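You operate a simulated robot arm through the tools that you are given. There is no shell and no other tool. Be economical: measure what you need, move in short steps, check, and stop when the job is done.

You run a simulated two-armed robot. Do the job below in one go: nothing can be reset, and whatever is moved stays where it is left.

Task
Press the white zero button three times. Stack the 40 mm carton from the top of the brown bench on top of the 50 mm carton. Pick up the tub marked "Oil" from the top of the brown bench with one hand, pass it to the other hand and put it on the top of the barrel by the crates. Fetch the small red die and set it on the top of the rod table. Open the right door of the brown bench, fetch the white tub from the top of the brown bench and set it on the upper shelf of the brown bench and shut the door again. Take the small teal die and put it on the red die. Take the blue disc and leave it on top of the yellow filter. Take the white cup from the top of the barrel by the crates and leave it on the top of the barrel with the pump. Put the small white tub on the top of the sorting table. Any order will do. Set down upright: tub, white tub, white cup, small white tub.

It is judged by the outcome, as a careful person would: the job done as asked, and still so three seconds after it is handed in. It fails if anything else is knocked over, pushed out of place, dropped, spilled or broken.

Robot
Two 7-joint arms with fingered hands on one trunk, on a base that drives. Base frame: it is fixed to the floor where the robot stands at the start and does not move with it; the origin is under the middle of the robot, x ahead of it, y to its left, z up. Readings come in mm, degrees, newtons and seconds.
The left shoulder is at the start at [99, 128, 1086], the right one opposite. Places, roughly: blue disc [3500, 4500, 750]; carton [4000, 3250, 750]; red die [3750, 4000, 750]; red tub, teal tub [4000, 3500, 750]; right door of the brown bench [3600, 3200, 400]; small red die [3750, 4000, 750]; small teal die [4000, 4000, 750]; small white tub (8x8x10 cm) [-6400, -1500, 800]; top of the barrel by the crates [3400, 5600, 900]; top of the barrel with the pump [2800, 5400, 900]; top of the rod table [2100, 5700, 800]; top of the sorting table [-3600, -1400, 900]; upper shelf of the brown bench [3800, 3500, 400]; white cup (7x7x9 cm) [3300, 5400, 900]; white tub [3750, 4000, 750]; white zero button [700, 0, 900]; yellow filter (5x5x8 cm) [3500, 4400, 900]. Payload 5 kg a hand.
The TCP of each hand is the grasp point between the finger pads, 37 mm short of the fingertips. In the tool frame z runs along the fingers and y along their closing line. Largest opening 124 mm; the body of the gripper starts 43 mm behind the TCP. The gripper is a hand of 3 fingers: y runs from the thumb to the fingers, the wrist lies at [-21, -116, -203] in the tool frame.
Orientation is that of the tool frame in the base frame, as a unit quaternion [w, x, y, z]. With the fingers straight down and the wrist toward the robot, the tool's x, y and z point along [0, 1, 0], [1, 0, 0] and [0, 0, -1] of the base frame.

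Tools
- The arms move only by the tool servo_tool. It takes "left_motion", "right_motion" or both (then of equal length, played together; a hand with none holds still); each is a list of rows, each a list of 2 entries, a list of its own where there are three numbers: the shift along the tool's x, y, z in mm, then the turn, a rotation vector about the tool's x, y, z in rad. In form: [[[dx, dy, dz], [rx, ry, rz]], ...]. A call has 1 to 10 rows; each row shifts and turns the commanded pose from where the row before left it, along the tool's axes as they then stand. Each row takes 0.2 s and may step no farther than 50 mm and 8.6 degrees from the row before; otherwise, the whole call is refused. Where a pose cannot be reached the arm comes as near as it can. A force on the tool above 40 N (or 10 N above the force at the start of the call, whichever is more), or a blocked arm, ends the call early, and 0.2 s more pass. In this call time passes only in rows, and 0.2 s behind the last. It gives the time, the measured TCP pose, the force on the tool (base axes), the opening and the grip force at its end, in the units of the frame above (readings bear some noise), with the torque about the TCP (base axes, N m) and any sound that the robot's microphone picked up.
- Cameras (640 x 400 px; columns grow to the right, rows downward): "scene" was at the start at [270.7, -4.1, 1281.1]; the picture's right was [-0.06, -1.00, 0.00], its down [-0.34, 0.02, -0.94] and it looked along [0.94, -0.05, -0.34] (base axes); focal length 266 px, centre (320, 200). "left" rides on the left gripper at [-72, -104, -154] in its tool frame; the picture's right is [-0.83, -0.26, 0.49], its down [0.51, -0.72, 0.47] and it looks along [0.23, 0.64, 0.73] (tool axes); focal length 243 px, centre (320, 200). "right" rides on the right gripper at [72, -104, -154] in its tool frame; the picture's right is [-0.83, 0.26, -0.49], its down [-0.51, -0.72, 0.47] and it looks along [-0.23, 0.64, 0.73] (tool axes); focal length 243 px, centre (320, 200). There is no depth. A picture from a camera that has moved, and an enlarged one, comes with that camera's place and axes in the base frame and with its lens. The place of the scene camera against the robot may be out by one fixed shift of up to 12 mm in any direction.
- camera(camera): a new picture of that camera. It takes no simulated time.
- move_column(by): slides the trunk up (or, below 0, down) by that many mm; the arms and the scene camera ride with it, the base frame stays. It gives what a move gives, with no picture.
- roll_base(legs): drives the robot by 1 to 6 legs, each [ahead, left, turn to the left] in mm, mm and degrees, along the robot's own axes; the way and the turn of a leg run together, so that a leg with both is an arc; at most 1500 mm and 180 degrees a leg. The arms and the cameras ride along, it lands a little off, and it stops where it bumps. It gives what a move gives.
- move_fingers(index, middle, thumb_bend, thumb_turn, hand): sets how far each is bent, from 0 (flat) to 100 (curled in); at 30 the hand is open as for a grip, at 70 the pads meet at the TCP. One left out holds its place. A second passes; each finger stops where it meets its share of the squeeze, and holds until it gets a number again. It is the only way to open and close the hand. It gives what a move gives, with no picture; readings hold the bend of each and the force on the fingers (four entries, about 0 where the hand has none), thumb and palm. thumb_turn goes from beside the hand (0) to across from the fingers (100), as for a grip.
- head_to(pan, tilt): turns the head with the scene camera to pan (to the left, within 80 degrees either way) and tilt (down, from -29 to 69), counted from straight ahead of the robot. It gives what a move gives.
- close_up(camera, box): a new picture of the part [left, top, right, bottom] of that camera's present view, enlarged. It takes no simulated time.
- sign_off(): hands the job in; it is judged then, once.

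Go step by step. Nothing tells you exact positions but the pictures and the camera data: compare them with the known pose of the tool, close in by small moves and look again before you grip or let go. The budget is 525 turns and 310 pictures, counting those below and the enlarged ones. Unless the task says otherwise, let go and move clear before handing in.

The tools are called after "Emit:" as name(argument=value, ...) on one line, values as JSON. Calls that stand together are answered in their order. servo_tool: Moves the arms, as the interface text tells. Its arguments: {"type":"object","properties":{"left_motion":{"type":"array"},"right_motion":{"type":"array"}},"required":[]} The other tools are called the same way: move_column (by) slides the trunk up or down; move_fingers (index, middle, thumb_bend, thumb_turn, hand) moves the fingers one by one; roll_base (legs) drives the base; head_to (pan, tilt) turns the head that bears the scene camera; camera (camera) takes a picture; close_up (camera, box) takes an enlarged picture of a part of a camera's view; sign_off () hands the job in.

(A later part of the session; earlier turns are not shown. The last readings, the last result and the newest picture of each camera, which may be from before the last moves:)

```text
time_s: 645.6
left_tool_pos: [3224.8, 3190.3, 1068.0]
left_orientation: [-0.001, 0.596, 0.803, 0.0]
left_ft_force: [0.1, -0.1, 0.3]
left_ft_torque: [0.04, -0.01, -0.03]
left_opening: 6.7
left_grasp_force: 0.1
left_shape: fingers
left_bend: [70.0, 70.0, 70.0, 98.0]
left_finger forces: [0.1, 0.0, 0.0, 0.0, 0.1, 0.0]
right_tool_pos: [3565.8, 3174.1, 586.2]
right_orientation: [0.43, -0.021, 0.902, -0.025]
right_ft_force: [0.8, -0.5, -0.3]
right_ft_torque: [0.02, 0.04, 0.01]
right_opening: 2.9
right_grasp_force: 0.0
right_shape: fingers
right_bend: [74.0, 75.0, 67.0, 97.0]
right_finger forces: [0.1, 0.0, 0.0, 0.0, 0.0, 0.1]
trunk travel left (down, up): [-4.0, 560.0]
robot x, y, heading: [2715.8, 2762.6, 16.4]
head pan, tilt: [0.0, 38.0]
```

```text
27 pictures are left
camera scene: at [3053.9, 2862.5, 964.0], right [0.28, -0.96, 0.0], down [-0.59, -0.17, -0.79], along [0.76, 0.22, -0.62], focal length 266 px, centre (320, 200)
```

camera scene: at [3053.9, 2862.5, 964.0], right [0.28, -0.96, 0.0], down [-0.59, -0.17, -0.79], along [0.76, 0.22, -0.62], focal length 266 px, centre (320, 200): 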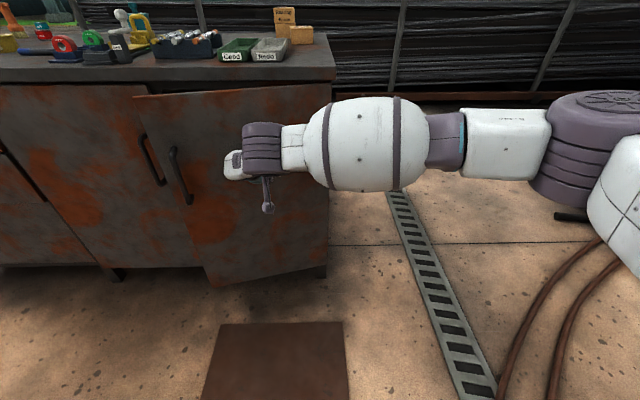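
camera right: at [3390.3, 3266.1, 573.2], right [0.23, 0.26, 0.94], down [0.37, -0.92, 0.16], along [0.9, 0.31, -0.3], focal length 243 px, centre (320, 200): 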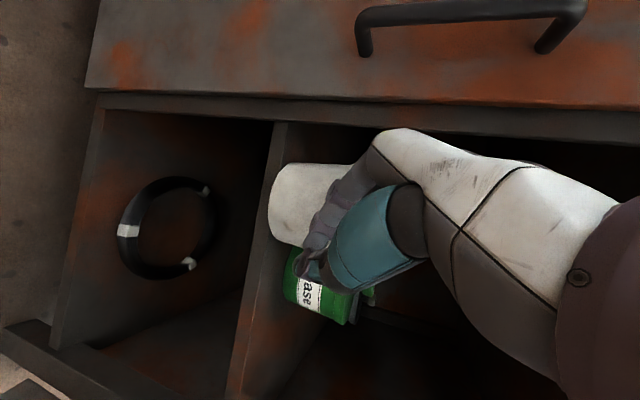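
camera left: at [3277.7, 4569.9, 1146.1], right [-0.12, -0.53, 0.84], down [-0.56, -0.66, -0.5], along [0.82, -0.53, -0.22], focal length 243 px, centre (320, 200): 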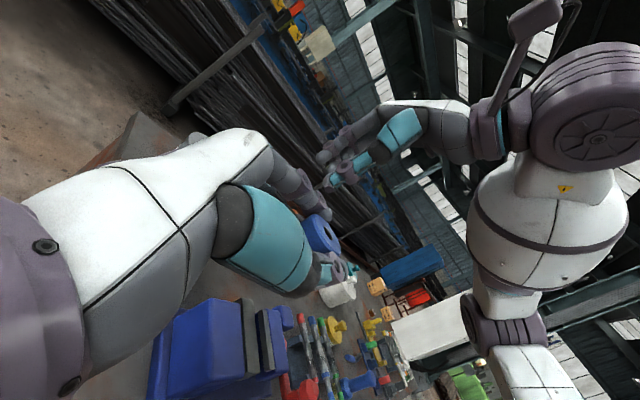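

Emit:
servo_tool(right_motion=[[[-5, 2.2, 5.9], [0, 0, 0]], [[-5, 2.2, 5.9], [0, 0, 0]], [[-5, 2.2, 5.9], [0, 0, 0]], [[-5, 2.2, 5.9], [0, 0, 0]], [[-5, 2.2, 5.9], [0, 0, 0]], [[-5, 2.2, 5.9], [0, 0, 0]], [[-5, 2.2, 5.9], [0, 0, 0]], [[-5, 2.2, 5.9], [0, 0, 0]]])

Emit:
camera(camera="scene")

```text
time_s: 647.5
left_tool_pos: [3221.6, 3190.9, 1067.5]
left_orientation: [-0.001, 0.595, 0.804, 0.0]
left_ft_force: [-0.5, 0.5, -1.1]
left_ft_torque: [0.01, 0.04, -0.04]
left_opening: 6.6
left_grasp_force: 0.0
left_shape: fingers
left_bend: [70.0, 70.0, 70.0, 98.0]
left_finger forces: [0.1, 0.0, 0.0, 0.1, 0.1, 0.0]
right_tool_pos: [3616.7, 3197.6, 584.1]
right_orientation: [0.427, -0.027, 0.904, -0.022]
right_ft_force: [-13.8, -4.3, 3.1]
right_ft_torque: [0.05, -0.11, 0.08]
right_opening: 2.6
right_grasp_force: 7.6
right_shape: fingers
right_bend: [74.0, 76.0, 67.0, 97.0]
right_finger forces: [0.1, 14.7, 0.1, 0.0, 0.1, 0.0]
trunk travel left (down, up): [-4.0, 560.0]
robot x, y, heading: [2716.8, 2763.2, 16.6]
head pan, tilt: [0.0, 38.0]
stopped in row 8 (right hand): the force on the tool passed its limit at 44 N (the readings are from after the stop); the commanded pose is now the measured one
```

```text
26 pictures are left
camera scene: at [3052.1, 2862.2, 964.4], right [0.28, -0.96, 0.0], down [-0.59, -0.17, -0.79], along [0.76, 0.22, -0.61], focal length 266 px, centre (320, 200)
```

scene: 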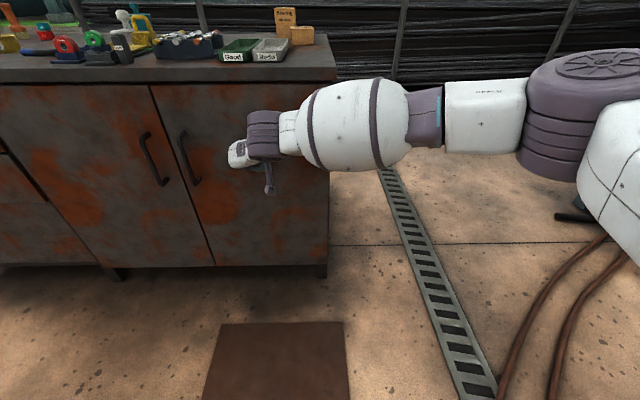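

The door is shut flush. Last job: the small white tub far west. Back away, raise the trunk, and return the right hand to a vertical, tucked pose.

Emit:
roll_base(legs=[[-400, 0, 0]])

Emit:
move_column(by=400)

Emit:
servo_tool(right_motion=[[[0, 0, 0], [0.0484, 0.0715, 0.1143]], [[0, 0, 0], [0.0484, 0.0715, 0.1143]], [[0, 0, 0], [0.0484, 0.0715, 0.1143]], [[0, 0, 0], [0.0484, 0.0715, 0.1143]], [[0, 0, 0], [0.0484, 0.0715, 0.1143]], [[0, 0, 0], [0.0484, 0.0715, 0.1143]], [[0, 0, 0], [0.0484, 0.0715, 0.1143]], [[0, 0, 0], [0.0484, 0.0715, 0.1143]], [[0, 0, 0], [0.0484, 0.0715, 0.1143]], [[0, 0, 0], [0.0484, 0.0715, 0.1143]]])

Emit:
servo_tool(right_motion=[[[0, -30, -15], [0.0484, 0.0715, 0.1143]], [[0, -40, -20], [0, 0, 0]], [[0, -40, -20], [0, 0, 0]]])

```text
time_s: 650.0
left_tool_pos: [2837.1, 3081.0, 1066.7]
left_orientation: [-0.001, 0.592, 0.806, 0.0]
left_ft_force: [0.7, -1.1, 0.9]
left_ft_torque: [-0.02, -0.01, 0.01]
left_opening: 7.1
left_grasp_force: 0.0
left_shape: fingers
left_bend: [70.0, 70.0, 70.0, 98.0]
left_finger forces: [0.0, 0.0, 0.1, 0.1, 0.1, 0.1]
right_tool_pos: [3233.5, 3090.5, 584.1]
right_orientation: [0.427, -0.03, 0.904, -0.02]
right_ft_force: [0.0, 0.1, 0.7]
right_ft_torque: [0.0, 0.0, 0.03]
right_opening: 2.9
right_grasp_force: 0.0
right_shape: fingers
right_bend: [74.0, 75.0, 67.0, 97.0]
right_finger forces: [0.0, 0.1, 0.0, 0.0, 0.0, 0.0]
trunk travel left (down, up): [-4.0, 560.0]
robot x, y, heading: [2333.6, 2646.1, 17.2]
head pan, tilt: [0.0, 38.0]
```

```text
time_s: 653.8
left_tool_pos: [2838.9, 3081.3, 1466.7]
left_orientation: [-0.001, 0.592, 0.806, -0.001]
left_ft_force: [-1.1, 0.6, 0.8]
left_ft_torque: [-0.02, -0.01, 0.0]
left_opening: 6.8
left_grasp_force: 0.0
left_shape: fingers
left_bend: [70.0, 70.0, 70.0, 98.0]
left_finger forces: [0.1, 0.0, 0.1, 0.0, 0.0, 0.1]
right_tool_pos: [3234.8, 3090.7, 981.6]
right_orientation: [0.427, -0.03, 0.904, -0.02]
right_ft_force: [-0.9, -0.7, 0.8]
right_ft_torque: [-0.02, 0.01, 0.0]
right_opening: 3.0
right_grasp_force: 0.1
right_shape: fingers
right_bend: [74.0, 75.0, 67.0, 97.0]
right_finger forces: [0.0, 0.1, 0.0, 0.0, 0.0, 0.0]
trunk travel left (down, up): [-404.0, 160.0]
robot x, y, heading: [2332.8, 2650.2, 16.9]
head pan, tilt: [0.0, 38.0]
```

```text
time_s: 656.0
left_tool_pos: [2839.2, 3080.2, 1466.5]
left_orientation: [-0.001, 0.591, 0.807, 0.001]
left_ft_force: [-0.4, -0.4, 0.4]
left_ft_torque: [0.01, -0.03, -0.04]
left_opening: 7.0
left_grasp_force: 0.2
left_shape: fingers
left_bend: [70.0, 70.0, 70.0, 98.0]
left_finger forces: [0.0, 0.0, 0.0, 0.1, 0.1, 0.0]
right_tool_pos: [3233.9, 3091.2, 982.6]
right_orientation: [0.042, 0.553, 0.832, -0.003]
right_ft_force: [1.0, 0.8, 0.3]
right_ft_torque: [0.02, 0.0, -0.02]
right_opening: 2.8
right_grasp_force: 0.0
right_shape: fingers
right_bend: [74.0, 75.0, 67.0, 97.0]
right_finger forces: [0.0, 0.0, 0.1, 0.0, 0.0, 0.0]
trunk travel left (down, up): [-404.0, 160.0]
robot x, y, heading: [2332.9, 2643.6, 16.8]
head pan, tilt: [0.0, 38.0]
```

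```text
time_s: 656.8
left_tool_pos: [2836.4, 3080.2, 1468.5]
left_orientation: [0.0, 0.591, 0.806, 0.001]
left_ft_force: [-0.3, 0.0, 0.8]
left_ft_torque: [0.05, -0.03, -0.02]
left_opening: 6.8
left_grasp_force: 0.0
left_shape: fingers
left_bend: [70.0, 70.0, 70.0, 98.0]
left_finger forces: [0.1, 0.0, 0.1, 0.1, 0.0, 0.0]
right_tool_pos: [3125.2, 3055.5, 1038.3]
right_orientation: [0.001, 0.6, 0.8, 0.001]
right_ft_force: [-0.3, -0.5, -0.4]
right_ft_torque: [-0.02, 0.02, 0.01]
right_opening: 3.0
right_grasp_force: 0.1
right_shape: fingers
right_bend: [74.0, 75.0, 67.0, 97.0]
right_finger forces: [0.1, 0.1, 0.0, 0.0, 0.0, 0.0]
trunk travel left (down, up): [-404.0, 160.0]
robot x, y, heading: [2333.6, 2646.8, 17.0]
head pan, tilt: [0.0, 38.0]
```

Emit:
servo_tool(right_motion=[[[-36, -22.8, -25], [0, 0, 0]], [[-36, -22.8, -25], [0, 0, 0]], [[-36, -22.8, -25], [0, 0, 0]], [[-36, -22.8, -25], [0, 0, 0]], [[-36, -22.8, -25], [0, 0, 0]], [[-36, -22.8, -25], [0, 0, 0]], [[-36, -22.8, -25], [0, 0, 0]], [[-36, -22.8, -25], [0, 0, 0]], [[-36, -22.8, -25], [0, 0, 0]], [[-36, -22.8, -25], [0, 0, 0]]])

Emit:
servo_tool(right_motion=[[[-36, -22.8, -25], [0, 0, 0]], [[-36, -22.8, -25], [0, 0, 0]]], left_motion=[[[0, 0, 40], [0, 0, 0]], [[0, 0, 40], [0, 0, 0]]])

Emit:
roll_base(legs=[[0, 500, 0], [0, 0, 173.5], [1180, 0, 0], [1180, 0, 0], [0, 0, 80]])

```text
time_s: 659.0
left_tool_pos: [2837.2, 3079.7, 1468.8]
left_orientation: [0.0, 0.592, 0.806, 0.001]
left_ft_force: [0.5, -0.5, 0.4]
left_ft_torque: [0.02, 0.0, 0.01]
left_opening: 6.8
left_grasp_force: 0.0
left_shape: fingers
left_bend: [70.0, 70.0, 70.0, 98.0]
left_finger forces: [0.0, 0.0, 0.0, 0.0, 0.1, 0.0]
right_tool_pos: [3009.7, 2645.2, 1285.1]
right_orientation: [0.001, 0.599, 0.801, 0.001]
right_ft_force: [-0.7, 0.6, -0.5]
right_ft_torque: [0.03, -0.04, 0.02]
right_opening: 2.7
right_grasp_force: 0.0
right_shape: fingers
right_bend: [74.0, 75.0, 67.0, 97.0]
right_finger forces: [0.0, 0.0, 0.0, 0.0, 0.0, 0.0]
trunk travel left (down, up): [-404.0, 160.0]
robot x, y, heading: [2333.3, 2647.4, 17.1]
head pan, tilt: [0.0, 38.0]
```

```text
time_s: 659.6
left_tool_pos: [2837.5, 3079.1, 1388.3]
left_orientation: [0.0, 0.591, 0.807, 0.002]
left_ft_force: [0.4, -1.2, 0.7]
left_ft_torque: [-0.02, -0.04, -0.03]
left_opening: 6.9
left_grasp_force: 0.3
left_shape: fingers
left_bend: [70.0, 70.0, 70.0, 98.0]
left_finger forces: [0.0, 0.1, 0.0, 0.0, 0.0, 0.0]
right_tool_pos: [2985.7, 2563.7, 1336.0]
right_orientation: [0.001, 0.599, 0.801, 0.0]
right_ft_force: [0.2, 0.0, 0.0]
right_ft_torque: [-0.01, 0.0, 0.0]
right_opening: 2.8
right_grasp_force: 0.0
right_shape: fingers
right_bend: [74.0, 75.0, 67.0, 97.0]
right_finger forces: [0.0, 0.1, 0.1, 0.0, 0.1, 0.0]
trunk travel left (down, up): [-404.0, 160.0]
robot x, y, heading: [2335.1, 2649.2, 17.0]
head pan, tilt: [0.0, 38.0]
```

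```text
time_s: 686.1
left_tool_pos: [218.6, 2030.4, 1386.1]
left_orientation: [0.0, 0.999, 0.038, 0.001]
left_ft_force: [-0.1, -0.5, -0.5]
left_ft_torque: [-0.01, 0.0, 0.0]
left_opening: 6.5
left_grasp_force: 0.0
left_shape: fingers
left_bend: [70.0, 70.0, 70.0, 98.0]
left_finger forces: [0.1, 0.0, 0.0, 0.1, 0.1, 0.0]
right_tool_pos: [-317.2, 2001.9, 1337.4]
right_orientation: [-0.001, 1.0, 0.029, 0.0]
right_ft_force: [0.9, 0.7, 0.3]
right_ft_torque: [0.0, 0.01, 0.0]
right_opening: 3.1
right_grasp_force: 0.0
right_shape: fingers
right_bend: [74.0, 75.0, 67.0, 97.0]
right_finger forces: [0.1, 0.0, 0.1, 0.1, 0.0, 0.1]
trunk travel left (down, up): [-404.0, 160.0]
robot x, y, heading: [-86.2, 2619.9, -86.0]
head pan, tilt: [0.0, 38.0]
```

Emit:
roll_base(legs=[[0, 0, -4], [880, -74, 0], [310, -125, 0], [510, 180, 0], [850, 100, 0]])

Emit:
head_to(pan=-72, tilt=20)

Emit:
camera(camera="scene")

```text
time_s: 700.0
left_tool_pos: [212.1, -549.2, 1387.5]
left_orientation: [0.0, 1.0, -0.001, 0.001]
left_ft_force: [0.1, -0.8, 0.5]
left_ft_torque: [-0.03, 0.0, 0.01]
left_opening: 6.7
left_grasp_force: 0.2
left_shape: fingers
left_bend: [70.0, 70.0, 70.0, 98.0]
left_finger forces: [0.0, 0.0, 0.0, 0.1, 0.0, 0.1]
right_tool_pos: [-323.9, -536.6, 1336.8]
right_orientation: [0.001, 1.0, -0.012, -0.001]
right_ft_force: [0.4, -0.2, 0.0]
right_ft_torque: [-0.03, 0.03, 0.01]
right_opening: 3.1
right_grasp_force: 0.0
right_shape: fingers
right_bend: [74.0, 75.0, 67.0, 97.0]
right_finger forces: [0.1, 0.0, 0.1, 0.0, 0.0, 0.0]
trunk travel left (down, up): [-404.0, 160.0]
robot x, y, heading: [-46.5, 65.6, -90.8]
head pan, tilt: [0.0, 38.0]
```

```text
time_s: 701.4
left_tool_pos: [212.4, -551.8, 1388.2]
left_orientation: [0.0, 1.0, -0.002, 0.002]
left_ft_force: [-0.9, 0.7, -0.1]
left_ft_torque: [0.0, 0.02, 0.01]
left_opening: 6.9
left_grasp_force: 0.0
left_shape: fingers
left_bend: [70.0, 70.0, 70.0, 98.0]
left_finger forces: [0.1, 0.0, 0.0, 0.1, 0.0, 0.1]
right_tool_pos: [-323.4, -536.8, 1336.3]
right_orientation: [0.0, 1.0, -0.01, 0.0]
right_ft_force: [0.0, -0.3, 0.3]
right_ft_torque: [0.03, 0.0, -0.02]
right_opening: 2.6
right_grasp_force: 0.0
right_shape: fingers
right_bend: [74.0, 75.0, 67.0, 97.0]
right_finger forces: [0.0, 0.0, 0.0, 0.0, 0.0, 0.0]
trunk travel left (down, up): [-404.0, 160.0]
robot x, y, heading: [-44.8, 57.9, -90.9]
head pan, tilt: [-72.0, 20.0]
```

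```text
25 pictures are left
camera scene: at [-137.9, -111.2, 1412.2], right [-0.3, 0.95, 0.0], down [0.33, 0.1, -0.94], along [-0.9, -0.28, -0.34], focal length 266 px, centre (320, 200)
```

scene: 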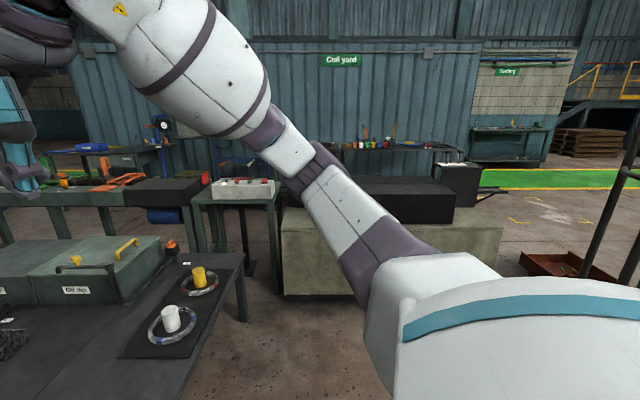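

West from here is walled off by benches. Earlier views show open floor further north, so I'll go back up the corridor and round to the west.

Emit:
roll_base(legs=[[0, 0, 180], [842, 65, 0], [510, 180, 0], [351, -133, 0], [940, -20, 0]])

Emit:
roll_base(legs=[[550, -130, 0], [700, 150, 0], [0, 0, 90], [900, 0, 0]])

Emit:
head_to(pan=15, tilt=18)

Emit:
camera(camera="scene")

```text
time_s: 722.3
left_tool_pos: [-212.2, 3312.0, 1388.2]
left_orientation: [-0.001, 0.024, 1.0, 0.0]
left_ft_force: [0.5, -0.1, 0.5]
left_ft_torque: [0.04, 0.06, -0.01]
left_opening: 6.5
left_grasp_force: 0.0
left_shape: fingers
left_bend: [70.0, 70.0, 70.0, 98.0]
left_finger forces: [0.0, 0.0, 0.0, 0.1, 0.0, 0.1]
right_tool_pos: [323.0, 3271.6, 1337.9]
right_orientation: [0.0, 0.036, 0.999, 0.001]
right_ft_force: [-0.5, -0.2, 0.1]
right_ft_torque: [0.02, -0.05, 0.01]
right_opening: 3.0
right_grasp_force: 0.0
right_shape: fingers
right_bend: [74.0, 75.0, 67.0, 97.0]
right_finger forces: [0.0, 0.0, 0.0, 0.0, 0.0, 0.0]
trunk travel left (down, up): [-404.0, 160.0]
robot x, y, heading: [16.8, 2689.8, 86.3]
head pan, tilt: [-72.0, 20.0]
```

```text
time_s: 737.3
left_tool_pos: [-1454.5, 3730.8, 1387.7]
left_orientation: [-0.001, -0.697, 0.717, 0.0]
left_ft_force: [-0.8, 0.2, -0.2]
left_ft_torque: [-0.02, -0.01, -0.03]
left_opening: 6.8
left_grasp_force: 0.0
left_shape: fingers
left_bend: [70.0, 70.0, 70.0, 98.0]
left_finger forces: [0.0, 0.0, 0.0, 0.0, 0.0, 0.0]
right_tool_pos: [-1425.1, 4266.6, 1337.3]
right_orientation: [-0.001, -0.69, 0.723, 0.001]
right_ft_force: [0.1, 0.0, 0.2]
right_ft_torque: [0.01, -0.02, 0.02]
right_opening: 2.9
right_grasp_force: 0.0
right_shape: fingers
right_bend: [74.0, 75.0, 67.0, 97.0]
right_finger forces: [0.0, 0.1, 0.1, 0.1, 0.0, 0.0]
trunk travel left (down, up): [-404.0, 160.0]
robot x, y, heading: [-836.3, 3975.0, 177.9]
head pan, tilt: [-72.0, 20.0]
```

```text
time_s: 738.9
left_tool_pos: [-1454.7, 3731.9, 1388.2]
left_orientation: [-0.001, -0.697, 0.717, -0.001]
left_ft_force: [0.7, -0.3, -0.5]
left_ft_torque: [-0.01, 0.01, 0.02]
left_opening: 6.9
left_grasp_force: 0.0
left_shape: fingers
left_bend: [70.0, 70.0, 70.0, 98.0]
left_finger forces: [0.1, 0.0, 0.0, 0.0, 0.0, 0.0]
right_tool_pos: [-1427.6, 4266.4, 1337.1]
right_orientation: [0.0, -0.69, 0.724, 0.0]
right_ft_force: [0.1, 0.0, 0.0]
right_ft_torque: [-0.02, 0.02, 0.02]
right_opening: 2.8
right_grasp_force: 0.2
right_shape: fingers
right_bend: [74.0, 75.0, 67.0, 97.0]
right_finger forces: [0.1, 0.1, 0.0, 0.1, 0.0, 0.0]
trunk travel left (down, up): [-404.0, 160.0]
robot x, y, heading: [-837.9, 3972.0, 177.6]
head pan, tilt: [15.0, 18.0]
```

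```text
24 pictures are left
camera scene: at [-1072.7, 3961.2, 1415.5], right [-0.22, 0.98, 0.0], down [0.3, 0.07, -0.95], along [-0.93, -0.21, -0.31], focal length 266 px, centre (320, 200)
```

scene: 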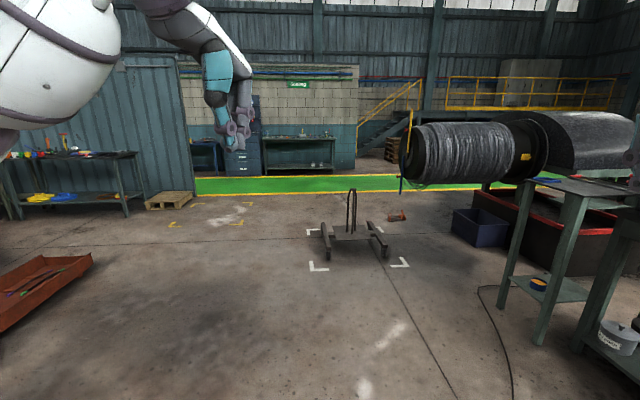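

Open floor ahead; the blue wall ends near (−5390, 430). Drive southwest to (−5200, 1500) and look behind the wall.

Emit:
roll_base(legs=[[0, 0, 32], [1250, 0, 0], [1250, 0, 0], [1250, 0, 0], [1250, 0, 0]])

Emit:
head_to(pan=30, tilt=18)

Emit:
camera(camera="scene")

```text
time_s: 764.4
left_tool_pos: [-5569.5, 957.5, 1387.7]
left_orientation: [0.001, 0.864, -0.504, 0.001]
left_ft_force: [-0.3, 0.6, 0.0]
left_ft_torque: [-0.03, 0.01, 0.06]
left_opening: 6.6
left_grasp_force: 0.1
left_shape: fingers
left_bend: [70.0, 70.0, 70.0, 98.0]
left_finger forces: [0.1, 0.0, 0.1, 0.1, 0.0, 0.0]
right_tool_pos: [-5822.1, 1430.3, 1337.7]
right_orientation: [0.0, 0.859, -0.513, 0.001]
right_ft_force: [0.5, 0.9, 0.3]
right_ft_torque: [0.01, -0.02, 0.01]
right_opening: 2.7
right_grasp_force: 0.2
right_shape: fingers
right_bend: [74.0, 75.0, 67.0, 97.0]
right_finger forces: [0.1, 0.0, 0.1, 0.0, 0.1, 0.1]
trunk travel left (down, up): [-404.0, 160.0]
robot x, y, heading: [-5168.4, 1485.5, -151.3]
head pan, tilt: [15.0, 18.0]
```

```text
time_s: 765.2
left_tool_pos: [-5571.0, 956.6, 1387.6]
left_orientation: [0.0, 0.864, -0.503, 0.001]
left_ft_force: [-0.9, 0.6, 0.1]
left_ft_torque: [0.02, 0.0, 0.01]
left_opening: 6.7
left_grasp_force: 0.0
left_shape: fingers
left_bend: [70.0, 70.0, 70.0, 98.0]
left_finger forces: [0.0, 0.0, 0.0, 0.0, 0.0, 0.0]
right_tool_pos: [-5823.5, 1429.9, 1336.5]
right_orientation: [0.0, 0.858, -0.513, 0.0]
right_ft_force: [0.3, 0.4, -0.1]
right_ft_torque: [-0.03, 0.01, -0.01]
right_opening: 3.1
right_grasp_force: 0.0
right_shape: fingers
right_bend: [74.0, 75.0, 67.0, 97.0]
right_finger forces: [0.0, 0.1, 0.0, 0.1, 0.1, 0.1]
trunk travel left (down, up): [-404.0, 160.0]
robot x, y, heading: [-5167.9, 1484.9, -151.3]
head pan, tilt: [30.0, 18.0]
```

```text
23 pictures are left
camera scene: at [-5343.0, 1334.8, 1415.5], right [-0.86, 0.52, 0.0], down [0.16, 0.26, -0.95], along [-0.49, -0.81, -0.31], focal length 266 px, centre (320, 200)
```

scene: 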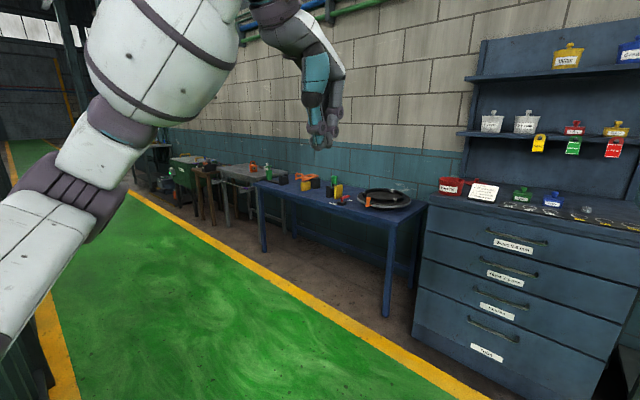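

The wall benches here run along the walkway; the tub should be near the grey table further along. Zoom in there.

Emit:
close_up(camera="scene", box=[140, 130, 380, 250])

```text
2.67 times, centred on (260, 190) of scene
camera zoom: at [-5343.0, 1334.8, 1415.5], right [-0.86, 0.52, 0.0], down [0.16, 0.26, -0.95], along [-0.49, -0.81, -0.31], focal length 710 px, centre (480, 227)
```

zoom: 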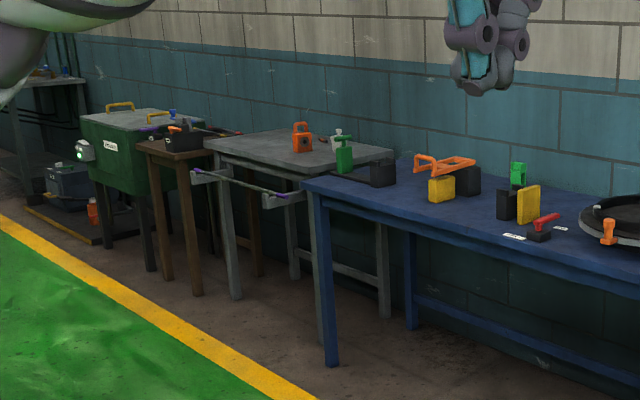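

The small tub should be on the grey table at ≈(−6400, −1500). Drive down the green walkway and face the table.

Emit:
roll_base(legs=[[0, 0, 52.6], [1430, 0, 0], [1430, 0, 0], [0, 0, -81.3]])

Emit:
head_to(pan=0, tilt=40)

Emit:
camera(camera="scene")

```text
time_s: 766.5
left_tool_pos: [-5477.1, 897.4, 1386.7]
left_orientation: [0.001, 0.902, -0.432, 0.002]
left_ft_force: [-0.4, 0.9, 0.0]
left_ft_torque: [-0.05, -0.05, 0.01]
left_opening: 6.9
left_grasp_force: 0.1
left_shape: fingers
left_bend: [70.0, 70.0, 70.0, 98.0]
left_finger forces: [0.1, 0.0, 0.0, 0.1, 0.0, 0.0]
right_tool_pos: [-5804.0, 1312.0, 1337.6]
right_orientation: [0.001, 0.902, -0.433, -0.001]
right_ft_force: [-0.3, 0.1, -0.1]
right_ft_torque: [-0.01, 0.09, 0.03]
right_opening: 2.9
right_grasp_force: 0.0
right_shape: fingers
right_bend: [74.0, 75.0, 67.0, 97.0]
right_finger forces: [0.0, 0.1, 0.0, 0.0, 0.0, 0.0]
trunk travel left (down, up): [-404.0, 160.0]
robot x, y, heading: [-5170.0, 1483.2, -140.8]
head pan, tilt: [30.0, 18.0]
stopped in leg 1: the robot was blocked; the commanded pose is now the measured one
```

```text
time_s: 767.5
left_tool_pos: [-5478.9, 895.8, 1385.2]
left_orientation: [0.0, 0.903, -0.43, 0.003]
left_ft_force: [0.2, -0.3, 0.8]
left_ft_torque: [0.01, -0.01, 0.02]
left_opening: 6.9
left_grasp_force: 0.1
left_shape: fingers
left_bend: [70.0, 70.0, 70.0, 98.0]
left_finger forces: [0.0, 0.0, 0.0, 0.0, 0.1, 0.0]
right_tool_pos: [-5805.6, 1308.9, 1336.8]
right_orientation: [0.001, 0.902, -0.431, 0.0]
right_ft_force: [0.6, 1.2, 0.4]
right_ft_torque: [-0.02, 0.04, -0.03]
right_opening: 3.0
right_grasp_force: 0.1
right_shape: fingers
right_bend: [74.0, 75.0, 67.0, 97.0]
right_finger forces: [0.1, 0.0, 0.0, 0.1, 0.1, 0.0]
trunk travel left (down, up): [-404.0, 160.0]
robot x, y, heading: [-5168.7, 1480.9, -140.7]
head pan, tilt: [0.0, 40.0]
```

```text
21 pictures are left
camera scene: at [-5348.8, 1337.1, 1380.3], right [-0.63, 0.77, 0.0], down [0.5, 0.41, -0.76], along [-0.59, -0.48, -0.64], focal length 266 px, centre (320, 200)
```

scene: 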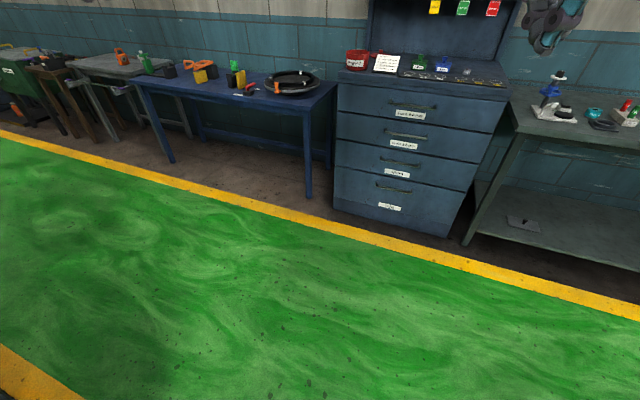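

My left elbow was at the wall end. Move into the walkway centre first (it runs at heading ≈ −72°), then down and turn to face the tables.

Emit:
roll_base(legs=[[700, 0, 0], [0, 0, 68.7], [1105, 0, 0], [1105, 0, 0], [0, 0, -91], [420, 0, 0]])

Emit:
camera(camera="scene")

```text
time_s: 773.9
left_tool_pos: [-5367.2, 479.8, 1385.7]
left_orientation: [-0.005, 0.997, 0.076, 0.01]
left_ft_force: [-0.6, 0.9, -0.8]
left_ft_torque: [-0.04, -0.07, 0.02]
left_opening: 6.7
left_grasp_force: 0.1
left_shape: fingers
left_bend: [70.0, 70.0, 70.0, 97.0]
left_finger forces: [0.0, 0.0, 0.1, 0.0, 0.0, 0.0]
right_tool_pos: [-5869.9, 394.6, 1334.6]
right_orientation: [-0.001, 0.996, 0.091, 0.004]
right_ft_force: [0.0, 1.9, 0.4]
right_ft_torque: [-0.1, -0.02, -0.04]
right_opening: 3.1
right_grasp_force: 0.1
right_shape: fingers
right_bend: [74.0, 75.0, 67.0, 97.0]
right_finger forces: [0.0, 0.1, 0.0, 0.0, 0.1, 0.1]
trunk travel left (down, up): [-404.0, 160.0]
robot x, y, heading: [-5705.7, 1042.0, -79.0]
head pan, tilt: [0.0, 40.0]
stopped in leg 2: the robot was blocked; the commanded pose is now the measured one
```

```text
20 pictures are left
camera scene: at [-5676.0, 809.1, 1380.5], right [-0.98, -0.19, -0.01], down [-0.11, 0.63, -0.76], along [0.15, -0.75, -0.64], focal length 266 px, centre (320, 200)
```

scene: 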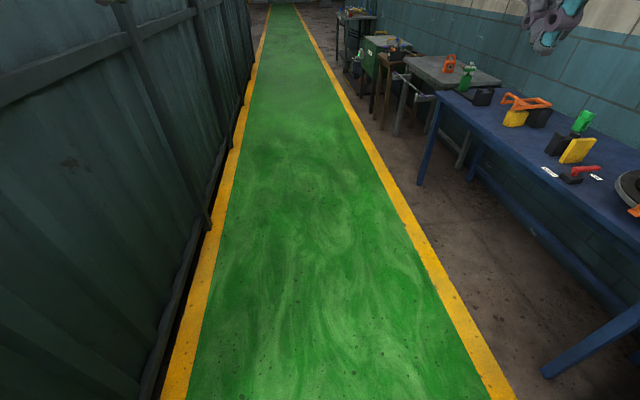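

The wall is close on my left; shift right, align with the walkway, and continue.

Emit:
roll_base(legs=[[0, -250, 0], [0, 0, 6.4], [1123, 0, 0], [1123, 0, 0], [0, 0, -90], [180, 0, 0]])

Emit:
camera(camera="scene")

```text
time_s: 792.8
left_tool_pos: [-5949.4, -1639.5, 1387.3]
left_orientation: [0.002, 0.807, -0.59, 0.003]
left_ft_force: [-0.1, 0.0, -0.2]
left_ft_torque: [-0.02, 0.05, -0.02]
left_opening: 6.8
left_grasp_force: 0.1
left_shape: fingers
left_bend: [70.0, 70.0, 70.0, 97.0]
left_finger forces: [0.0, 0.0, 0.0, 0.0, 0.0, 0.0]
right_tool_pos: [-6109.9, -1148.8, 1339.0]
right_orientation: [0.002, 0.813, -0.582, -0.002]
right_ft_force: [0.6, 0.4, 0.2]
right_ft_torque: [-0.05, 0.04, -0.01]
right_opening: 2.8
right_grasp_force: 0.1
right_shape: fingers
right_bend: [74.0, 75.0, 67.0, 97.0]
right_finger forces: [0.0, 0.0, 0.0, 0.0, 0.1, 0.0]
trunk travel left (down, up): [-404.0, 160.0]
robot x, y, heading: [-5457.1, -1205.1, -160.3]
head pan, tilt: [0.0, 40.0]
```

```text
19 pictures are left
camera scene: at [-5672.6, -1279.7, 1381.6], right [-0.33, 0.94, 0.0], down [0.6, 0.21, -0.77], along [-0.73, -0.25, -0.64], focal length 266 px, centre (320, 200)
```

scene: 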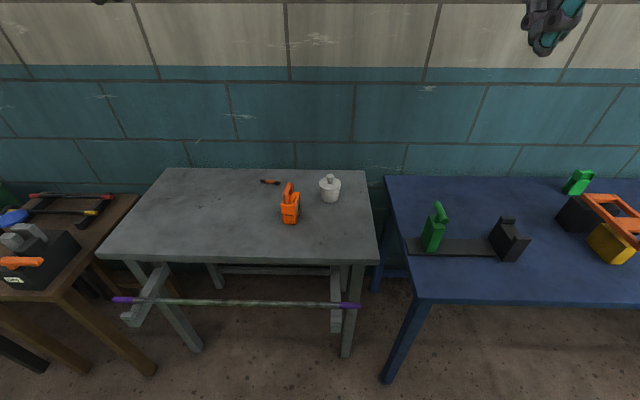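

The small white tub stands on the grey table at ≈(−6344, −1471). Move closer and bring the open right hand above it.

Emit:
roll_base(legs=[[170, 0, 0]])

Emit:
move_column(by=-90)

Emit:
move_fingers(hand="right", index=32, middle=32, thumb_bend=32)

Emit:
servo_tool(right_motion=[[[37.5, 26.5, 0], [0, 0, 0]], [[37.5, 26.5, 0], [0, 0, 0]], [[37.5, 26.5, 0], [0, 0, 0]], [[37.5, 26.5, 0], [0, 0, 0]], [[37.5, 26.5, 0], [0, 0, 0]], [[37.5, 26.5, 0], [0, 0, 0]], [[0, 0, 45], [0, 0, 0]], [[0, 0, 45], [0, 0, 0]], [[0, 0, 45], [0, 0, 0]], [[0, 0, 45], [0, 0, 0]]])

Emit:
camera(camera="right")

```text
time_s: 794.3
left_tool_pos: [-6107.4, -1694.7, 1387.1]
left_orientation: [0.003, 0.808, -0.589, 0.003]
left_ft_force: [0.1, 0.0, -0.9]
left_ft_torque: [-0.02, 0.03, 0.01]
left_opening: 6.8
left_grasp_force: 0.0
left_shape: fingers
left_bend: [70.0, 70.0, 70.0, 97.0]
left_finger forces: [0.0, 0.1, 0.0, 0.0, 0.0, 0.0]
right_tool_pos: [-6268.6, -1203.1, 1339.4]
right_orientation: [0.001, 0.812, -0.583, -0.003]
right_ft_force: [0.5, 0.1, 0.0]
right_ft_torque: [-0.03, 0.03, 0.0]
right_opening: 2.7
right_grasp_force: 0.0
right_shape: fingers
right_bend: [74.0, 75.0, 67.0, 97.0]
right_finger forces: [0.0, 0.0, 0.1, 0.2, 0.0, 0.0]
trunk travel left (down, up): [-404.0, 160.0]
robot x, y, heading: [-5617.6, -1259.5, -160.6]
head pan, tilt: [0.0, 40.0]
```

```text
time_s: 795.5
left_tool_pos: [-6111.1, -1696.0, 1296.8]
left_orientation: [0.001, 0.808, -0.589, 0.003]
left_ft_force: [-0.5, 0.7, 0.2]
left_ft_torque: [-0.01, 0.03, 0.02]
left_opening: 6.7
left_grasp_force: 0.0
left_shape: fingers
left_bend: [70.0, 70.0, 70.0, 97.0]
left_finger forces: [0.1, 0.1, 0.0, 0.1, 0.1, 0.0]
right_tool_pos: [-6272.1, -1204.8, 1247.0]
right_orientation: [0.001, 0.812, -0.583, -0.002]
right_ft_force: [-0.5, 0.5, -0.4]
right_ft_torque: [0.0, 0.0, -0.04]
right_opening: 3.0
right_grasp_force: 0.0
right_shape: fingers
right_bend: [74.0, 75.0, 67.0, 97.0]
right_finger forces: [0.0, 0.1, 0.0, 0.0, 0.0, 0.1]
trunk travel left (down, up): [-314.0, 250.0]
robot x, y, heading: [-5617.0, -1262.5, -160.6]
head pan, tilt: [0.0, 40.0]
```

```text
time_s: 796.5
left_tool_pos: [-6111.6, -1695.5, 1295.2]
left_orientation: [0.002, 0.808, -0.59, 0.005]
left_ft_force: [-0.1, 0.3, -0.6]
left_ft_torque: [-0.03, 0.03, 0.02]
left_opening: 6.8
left_grasp_force: 0.0
left_shape: fingers
left_bend: [70.0, 70.0, 70.0, 97.0]
left_finger forces: [0.0, 0.0, 0.1, 0.0, 0.0, 0.1]
right_tool_pos: [-6271.6, -1204.3, 1247.2]
right_orientation: [0.001, 0.813, -0.583, -0.001]
right_ft_force: [-0.4, 0.2, -0.5]
right_ft_torque: [-0.01, 0.0, 0.01]
right_opening: 122.2
right_grasp_force: 0.1
right_shape: fingers
right_bend: [32.0, 32.0, 32.0, 97.0]
right_finger forces: [0.0, 0.1, 0.0, 0.0, 0.0, 0.0]
trunk travel left (down, up): [-314.0, 250.0]
robot x, y, heading: [-5615.2, -1259.4, -160.6]
head pan, tilt: [0.0, 40.0]
```

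```text
time_s: 798.7
left_tool_pos: [-6113.3, -1694.8, 1294.0]
left_orientation: [0.001, 0.807, -0.59, 0.005]
left_ft_force: [0.4, -0.5, -0.5]
left_ft_torque: [-0.04, -0.01, -0.01]
left_opening: 6.9
left_grasp_force: 0.1
left_shape: fingers
left_bend: [70.0, 70.0, 70.0, 97.0]
left_finger forces: [0.1, 0.1, 0.0, 0.0, 0.1, 0.0]
right_tool_pos: [-6351.4, -1468.9, 1069.0]
right_orientation: [0.001, 0.813, -0.582, 0.0]
right_ft_force: [-0.4, 0.6, -0.3]
right_ft_torque: [-0.02, -0.02, -0.01]
right_opening: 122.6
right_grasp_force: 0.0
right_shape: fingers
right_bend: [32.0, 32.0, 32.0, 97.0]
right_finger forces: [0.0, 0.1, 0.0, 0.0, 0.0, 0.0]
trunk travel left (down, up): [-314.0, 250.0]
robot x, y, heading: [-5615.9, -1260.4, -160.6]
head pan, tilt: [0.0, 40.0]
```

```text
18 pictures are left
camera right: at [-6228.8, -1504.4, 1221.7], right [-0.51, 0.7, 0.49], down [0.52, 0.71, -0.47], along [-0.68, 0.01, -0.73], focal length 243 px, centre (320, 200)
```

right: 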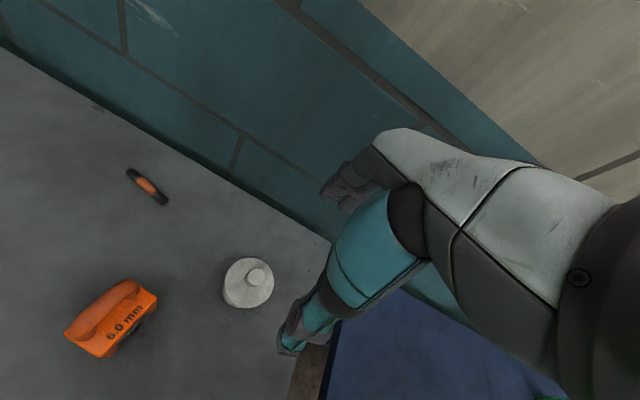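

Tub is ≈18 mm off; correct and descend partway.

Emit:
servo_tool(right_motion=[[[17.5, 6, 30], [0, 0, 0]], [[0, 0, 45], [0, 0, 0]], [[0, 0, 45], [0, 0, 0]]])

Emit:
camera(camera="right")

```text
time_s: 799.5
left_tool_pos: [-6111.9, -1695.0, 1294.6]
left_orientation: [0.002, 0.808, -0.589, 0.005]
left_ft_force: [0.4, 0.0, -0.9]
left_ft_torque: [-0.01, 0.01, 0.03]
left_opening: 7.1
left_grasp_force: 0.0
left_shape: fingers
left_bend: [70.0, 70.0, 70.0, 97.0]
left_finger forces: [0.0, 0.1, 0.0, 0.0, 0.0, 0.0]
right_tool_pos: [-6353.0, -1488.7, 946.9]
right_orientation: [0.0, 0.813, -0.582, -0.001]
right_ft_force: [-0.4, -0.2, -0.1]
right_ft_torque: [0.0, -0.03, -0.02]
right_opening: 122.4
right_grasp_force: 0.0
right_shape: fingers
right_bend: [32.0, 32.0, 32.0, 97.0]
right_finger forces: [0.1, 0.0, 0.0, 0.1, 0.0, 0.1]
trunk travel left (down, up): [-314.0, 250.0]
robot x, y, heading: [-5615.8, -1259.3, -160.9]
head pan, tilt: [0.0, 40.0]
```

```text
17 pictures are left
camera right: at [-6230.6, -1524.5, 1100.5], right [-0.51, 0.7, 0.49], down [0.52, 0.71, -0.47], along [-0.68, 0.01, -0.73], focal length 243 px, centre (320, 200)
```

right: 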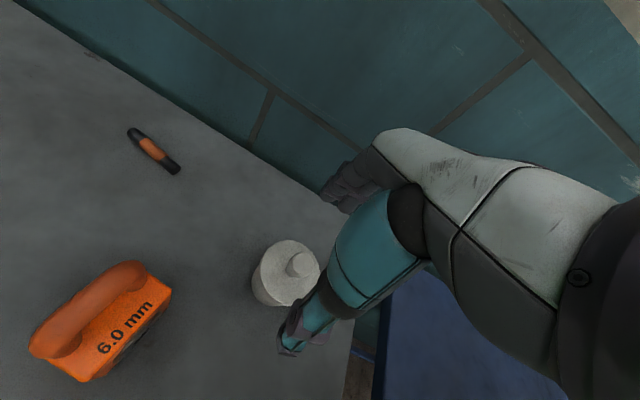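

Emit:
servo_tool(right_motion=[[[-6.7, 8.3, 25], [0, 0, 0]], [[0, 0, 30], [0, 0, 0]], [[0, 0, 30], [0, 0, 0]], [[0, 0, 20], [0, 0, 0]]])

Emit:
camera(camera="right")

```text
time_s: 800.5
left_tool_pos: [-6112.3, -1694.7, 1296.0]
left_orientation: [0.001, 0.807, -0.591, 0.005]
left_ft_force: [0.3, -0.4, 0.2]
left_ft_torque: [0.04, -0.05, -0.01]
left_opening: 6.8
left_grasp_force: 0.1
left_shape: fingers
left_bend: [70.0, 70.0, 70.0, 97.0]
left_finger forces: [0.0, 0.1, 0.1, 0.0, 0.0, 0.0]
right_tool_pos: [-6359.1, -1483.2, 842.3]
right_orientation: [0.001, 0.813, -0.582, 0.0]
right_ft_force: [-0.2, 0.3, -0.1]
right_ft_torque: [0.04, 0.02, 0.0]
right_opening: 122.7
right_grasp_force: 0.0
right_shape: fingers
right_bend: [32.0, 32.0, 32.0, 97.0]
right_finger forces: [0.0, 0.0, 0.0, 0.0, 0.0, 0.1]
trunk travel left (down, up): [-314.0, 250.0]
robot x, y, heading: [-5616.9, -1259.9, -160.9]
head pan, tilt: [0.0, 40.0]
```

```text
16 pictures are left
camera right: at [-6236.9, -1519.5, 996.3], right [-0.51, 0.7, 0.49], down [0.52, 0.71, -0.47], along [-0.68, 0.01, -0.73], focal length 243 px, centre (320, 200)
```

right: 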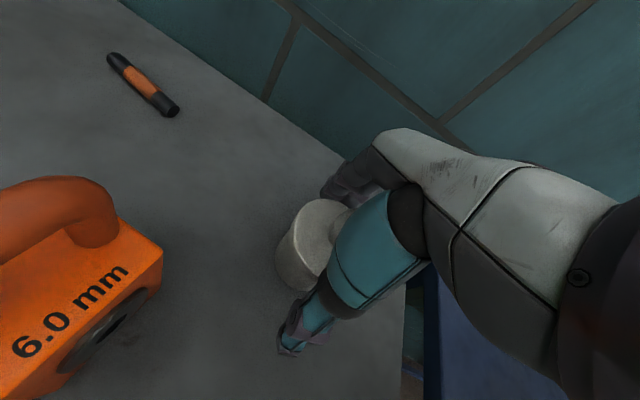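

Tub sits between thumb and fingers. Lower a bit more and grip.

Emit:
servo_tool(right_motion=[[[0, 1, 5], [0, 0, 0]], [[0, 0, 3], [0, 0, 0]]])

Emit:
move_fingers(hand="right", index=60, middle=60, thumb_bend=60)

Emit:
servo_tool(right_motion=[[[0, 0, -10], [0, 0, 0]], [[0, 0, -30], [0, 0, 0]], [[0, 0, -45], [0, 0, 0]], [[0, 0, -45], [0, 0, 0]], [[0, 0, -45], [0, 0, 0]]])

Emit:
camera(camera="scene")

```text
time_s: 801.1
left_tool_pos: [-6112.2, -1695.4, 1294.7]
left_orientation: [0.001, 0.807, -0.59, 0.004]
left_ft_force: [0.2, -0.4, -0.2]
left_ft_torque: [-0.02, -0.01, 0.01]
left_opening: 7.0
left_grasp_force: 0.1
left_shape: fingers
left_bend: [70.0, 70.0, 70.0, 97.0]
left_finger forces: [0.1, 0.1, 0.1, 0.0, 0.1, 0.1]
right_tool_pos: [-6360.4, -1483.9, 834.7]
right_orientation: [0.0, 0.812, -0.583, -0.001]
right_ft_force: [0.5, -0.5, 0.1]
right_ft_torque: [0.01, -0.01, -0.02]
right_opening: 122.5
right_grasp_force: 0.0
right_shape: fingers
right_bend: [32.0, 32.0, 32.0, 97.0]
right_finger forces: [0.0, 0.0, 0.0, 0.1, 0.0, 0.0]
trunk travel left (down, up): [-314.0, 250.0]
robot x, y, heading: [-5614.6, -1256.8, -160.6]
head pan, tilt: [0.0, 40.0]
```

```text
time_s: 802.1
left_tool_pos: [-6111.1, -1695.6, 1295.5]
left_orientation: [0.001, 0.807, -0.591, 0.005]
left_ft_force: [-0.3, 0.2, -0.6]
left_ft_torque: [-0.04, -0.04, 0.03]
left_opening: 6.6
left_grasp_force: 0.1
left_shape: fingers
left_bend: [70.0, 70.0, 70.0, 97.0]
left_finger forces: [0.0, 0.0, 0.1, 0.0, 0.0, 0.0]
right_tool_pos: [-6360.7, -1485.2, 835.3]
right_orientation: [0.0, 0.812, -0.583, -0.001]
right_ft_force: [-0.5, -1.3, 1.7]
right_ft_torque: [-0.01, 0.04, 0.02]
right_opening: 64.9
right_grasp_force: 20.0
right_shape: fingers
right_bend: [51.0, 55.0, 54.0, 97.0]
right_finger forces: [14.8, 5.2, 0.1, 0.1, 20.1, 0.0]
trunk travel left (down, up): [-314.0, 250.0]
robot x, y, heading: [-5615.2, -1262.7, -160.9]
head pan, tilt: [0.0, 40.0]
```

```text
time_s: 803.3
left_tool_pos: [-6109.2, -1696.0, 1296.7]
left_orientation: [0.0, 0.808, -0.589, 0.003]
left_ft_force: [0.8, -0.9, -0.1]
left_ft_torque: [-0.02, 0.0, 0.0]
left_opening: 6.5
left_grasp_force: 0.1
left_shape: fingers
left_bend: [70.0, 70.0, 70.0, 97.0]
left_finger forces: [0.1, 0.0, 0.0, 0.0, 0.0, 0.0]
right_tool_pos: [-6359.0, -1485.0, 1011.0]
right_orientation: [0.0, 0.813, -0.583, -0.002]
right_ft_force: [0.2, 0.7, -0.7]
right_ft_torque: [-0.01, 0.03, 0.04]
right_opening: 64.6
right_grasp_force: 19.5
right_shape: fingers
right_bend: [51.0, 56.0, 54.0, 97.0]
right_finger forces: [14.7, 4.9, 0.1, 0.0, 20.0, 0.1]
trunk travel left (down, up): [-314.0, 250.0]
robot x, y, heading: [-5617.3, -1262.3, -160.8]
head pan, tilt: [0.0, 40.0]
```

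```text
15 pictures are left
camera scene: at [-5854.0, -1343.1, 1289.4], right [-0.33, 0.94, 0.0], down [0.61, 0.21, -0.77], along [-0.72, -0.25, -0.64], focal length 266 px, centre (320, 200)
```

scene: 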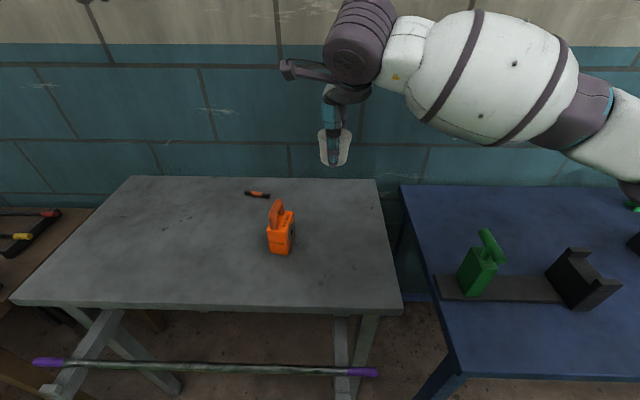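

Tub held upright (bottom 66 mm below TCP). Raise and tuck it, then retrace the walkway north and round the wall end to the east side.

Emit:
servo_tool(right_motion=[[[-20, -20, -40], [0, 0, 0]], [[-20, -20, -40], [0, 0, 0]], [[-20, -20, -40], [0, 0, 0]], [[-20, -20, -40], [0, 0, 0]], [[-20, -20, -40], [0, 0, 0]], [[-20, -20, -40], [0, 0, 0]]])

Emit:
roll_base(legs=[[-360, 0, 0], [0, 0, -91.8], [1123, 0, 0], [1123, 0, 0], [750, 0, 0], [0, 0, -107.4]])

Emit:
roll_base(legs=[[850, 0, 0], [850, 0, 0], [0, 0, -72]])

Emit:
camera(camera="scene")

```text
time_s: 804.7
left_tool_pos: [-6109.8, -1695.1, 1295.9]
left_orientation: [0.001, 0.808, -0.589, 0.004]
left_ft_force: [0.0, 0.4, -0.2]
left_ft_torque: [0.0, 0.06, 0.0]
left_opening: 7.1
left_grasp_force: 0.1
left_shape: fingers
left_bend: [70.0, 70.0, 70.0, 97.0]
left_finger forces: [0.1, 0.1, 0.1, 0.0, 0.1, 0.0]
right_tool_pos: [-6283.8, -1331.9, 1251.3]
right_orientation: [0.001, 0.813, -0.582, -0.002]
right_ft_force: [0.6, -1.0, -0.5]
right_ft_torque: [-0.02, 0.01, 0.02]
right_opening: 64.8
right_grasp_force: 19.8
right_shape: fingers
right_bend: [51.0, 56.0, 54.0, 97.0]
right_finger forces: [14.6, 5.0, 0.1, 0.1, 19.8, 0.0]
trunk travel left (down, up): [-314.0, 250.0]
robot x, y, heading: [-5615.1, -1263.6, -160.9]
head pan, tilt: [0.0, 40.0]
```

```text
time_s: 829.6
left_tool_pos: [-5572.2, 1957.7, 1293.8]
left_orientation: [-0.004, 0.71, 0.704, 0.001]
left_ft_force: [-0.1, -0.3, 0.5]
left_ft_torque: [0.0, 0.01, -0.04]
left_opening: 6.7
left_grasp_force: 0.0
left_shape: fingers
left_bend: [70.0, 70.0, 70.0, 97.0]
left_finger forces: [0.1, 0.0, 0.0, 0.1, 0.1, 0.0]
right_tool_pos: [-5519.7, 1559.4, 1249.6]
right_orientation: [0.001, 0.703, 0.711, 0.0]
right_ft_force: [0.8, 0.7, -0.4]
right_ft_torque: [-0.02, -0.01, 0.01]
right_opening: 63.3
right_grasp_force: 17.0
right_shape: fingers
right_bend: [52.0, 56.0, 54.0, 97.0]
right_finger forces: [12.7, 4.5, 0.0, 0.0, 17.1, 0.0]
trunk travel left (down, up): [-314.0, 250.0]
robot x, y, heading: [-6176.6, 1701.7, 0.8]
head pan, tilt: [0.0, 40.0]
```

```text
time_s: 841.3
left_tool_pos: [-4042.7, 1246.7, 1294.2]
left_orientation: [-0.002, 0.987, 0.161, 0.003]
left_ft_force: [0.4, 0.3, -0.2]
left_ft_torque: [-0.02, 0.01, 0.02]
left_opening: 6.6
left_grasp_force: 0.0
left_shape: fingers
left_bend: [70.0, 70.0, 70.0, 97.0]
left_finger forces: [0.0, 0.0, 0.1, 0.1, 0.0, 0.0]
right_tool_pos: [-4404.2, 1068.2, 1249.3]
right_orientation: [0.002, 0.985, 0.172, -0.001]
right_ft_force: [0.3, -0.2, -0.8]
right_ft_torque: [-0.01, 0.0, 0.02]
right_opening: 62.8
right_grasp_force: 16.4
right_shape: fingers
right_bend: [52.0, 56.0, 55.0, 97.0]
right_finger forces: [12.1, 4.5, 0.0, 0.0, 16.3, 0.1]
trunk travel left (down, up): [-314.0, 250.0]
robot x, y, heading: [-4485.7, 1734.6, -69.7]
head pan, tilt: [0.0, 40.0]
```

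```text
14 pictures are left
camera scene: at [-4399.1, 1498.3, 1289.2], right [-0.94, -0.34, 0.0], down [-0.22, 0.6, -0.77], along [0.26, -0.72, -0.64], focal length 266 px, centre (320, 200)
```

scene: 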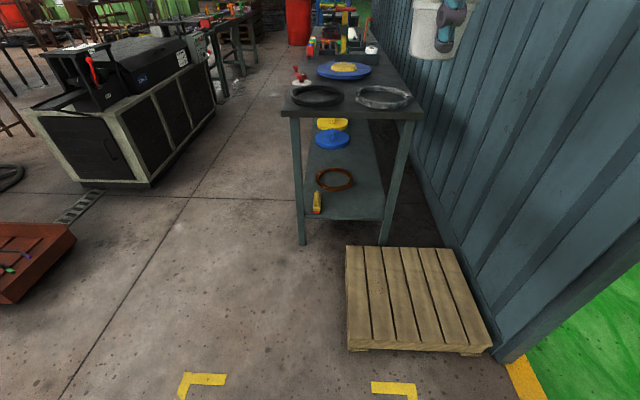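

The dark wall-side table lies ahead; zoom on its far part where the sorting table should be.

Emit:
close_up(camera="scene", box=[260, 0, 420, 120])

```text
3.33 times, centred on (340, 60) of scene
camera zoom: at [-4399.1, 1498.3, 1289.2], right [-0.94, -0.34, 0.0], down [-0.22, 0.6, -0.77], along [0.26, -0.72, -0.64], focal length 888 px, centre (253, 667)
```

zoom: 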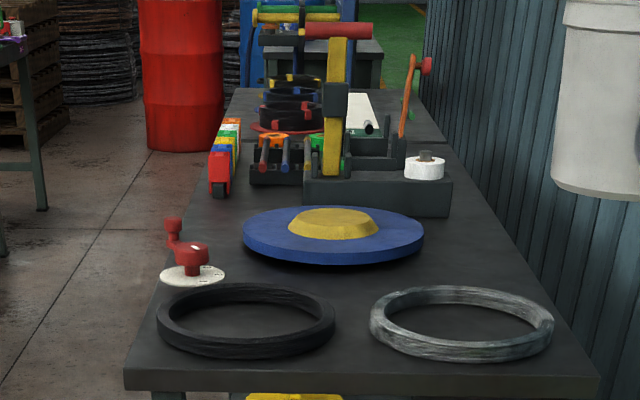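

Two tables: the sorting table is the far one, east edge ≈(−3458, −665)…(−3246, −1518). Drive down the corridor and turn to face it.

Emit:
roll_base(legs=[[1253, 693, 0], [955, -12, 0], [955, -12, 0], [0, 0, -93]])

Emit:
camera(camera="scene")

```text
time_s: 861.5
left_tool_pos: [-3292.7, -1376.7, 1295.6]
left_orientation: [0.001, 0.787, -0.616, 0.004]
left_ft_force: [0.0, -0.2, 0.1]
left_ft_torque: [0.0, -0.03, 0.03]
left_opening: 6.8
left_grasp_force: 0.1
left_shape: fingers
left_bend: [70.0, 70.0, 70.0, 97.0]
left_finger forces: [0.1, 0.1, 0.1, 0.1, 0.0, 0.0]
right_tool_pos: [-3439.7, -1004.2, 1249.6]
right_orientation: [0.0, 0.793, -0.609, -0.001]
right_ft_force: [-0.8, -0.3, -1.0]
right_ft_torque: [-0.01, -0.01, -0.03]
right_opening: 62.0
right_grasp_force: 15.6
right_shape: fingers
right_bend: [52.0, 57.0, 55.0, 97.0]
right_finger forces: [11.6, 4.4, 0.0, 0.1, 15.4, 0.1]
trunk travel left (down, up): [-314.0, 250.0]
robot x, y, heading: [-2766.5, -975.9, -164.7]
head pan, tilt: [0.0, 40.0]
```

```text
12 pictures are left
camera scene: at [-3013.4, -1043.1, 1289.2], right [-0.26, 0.96, 0.0], down [0.62, 0.17, -0.77], along [-0.74, -0.2, -0.64], focal length 266 px, centre (320, 200)
```

scene: 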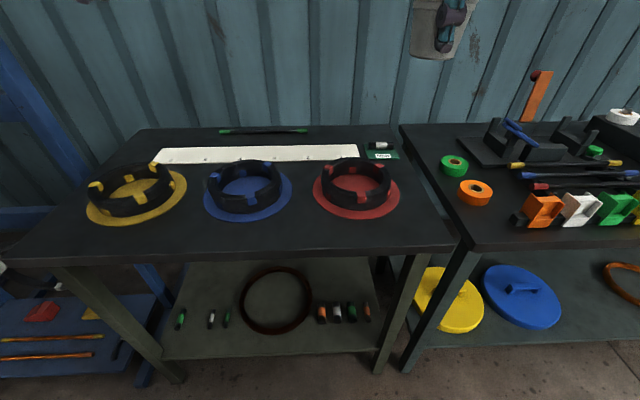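

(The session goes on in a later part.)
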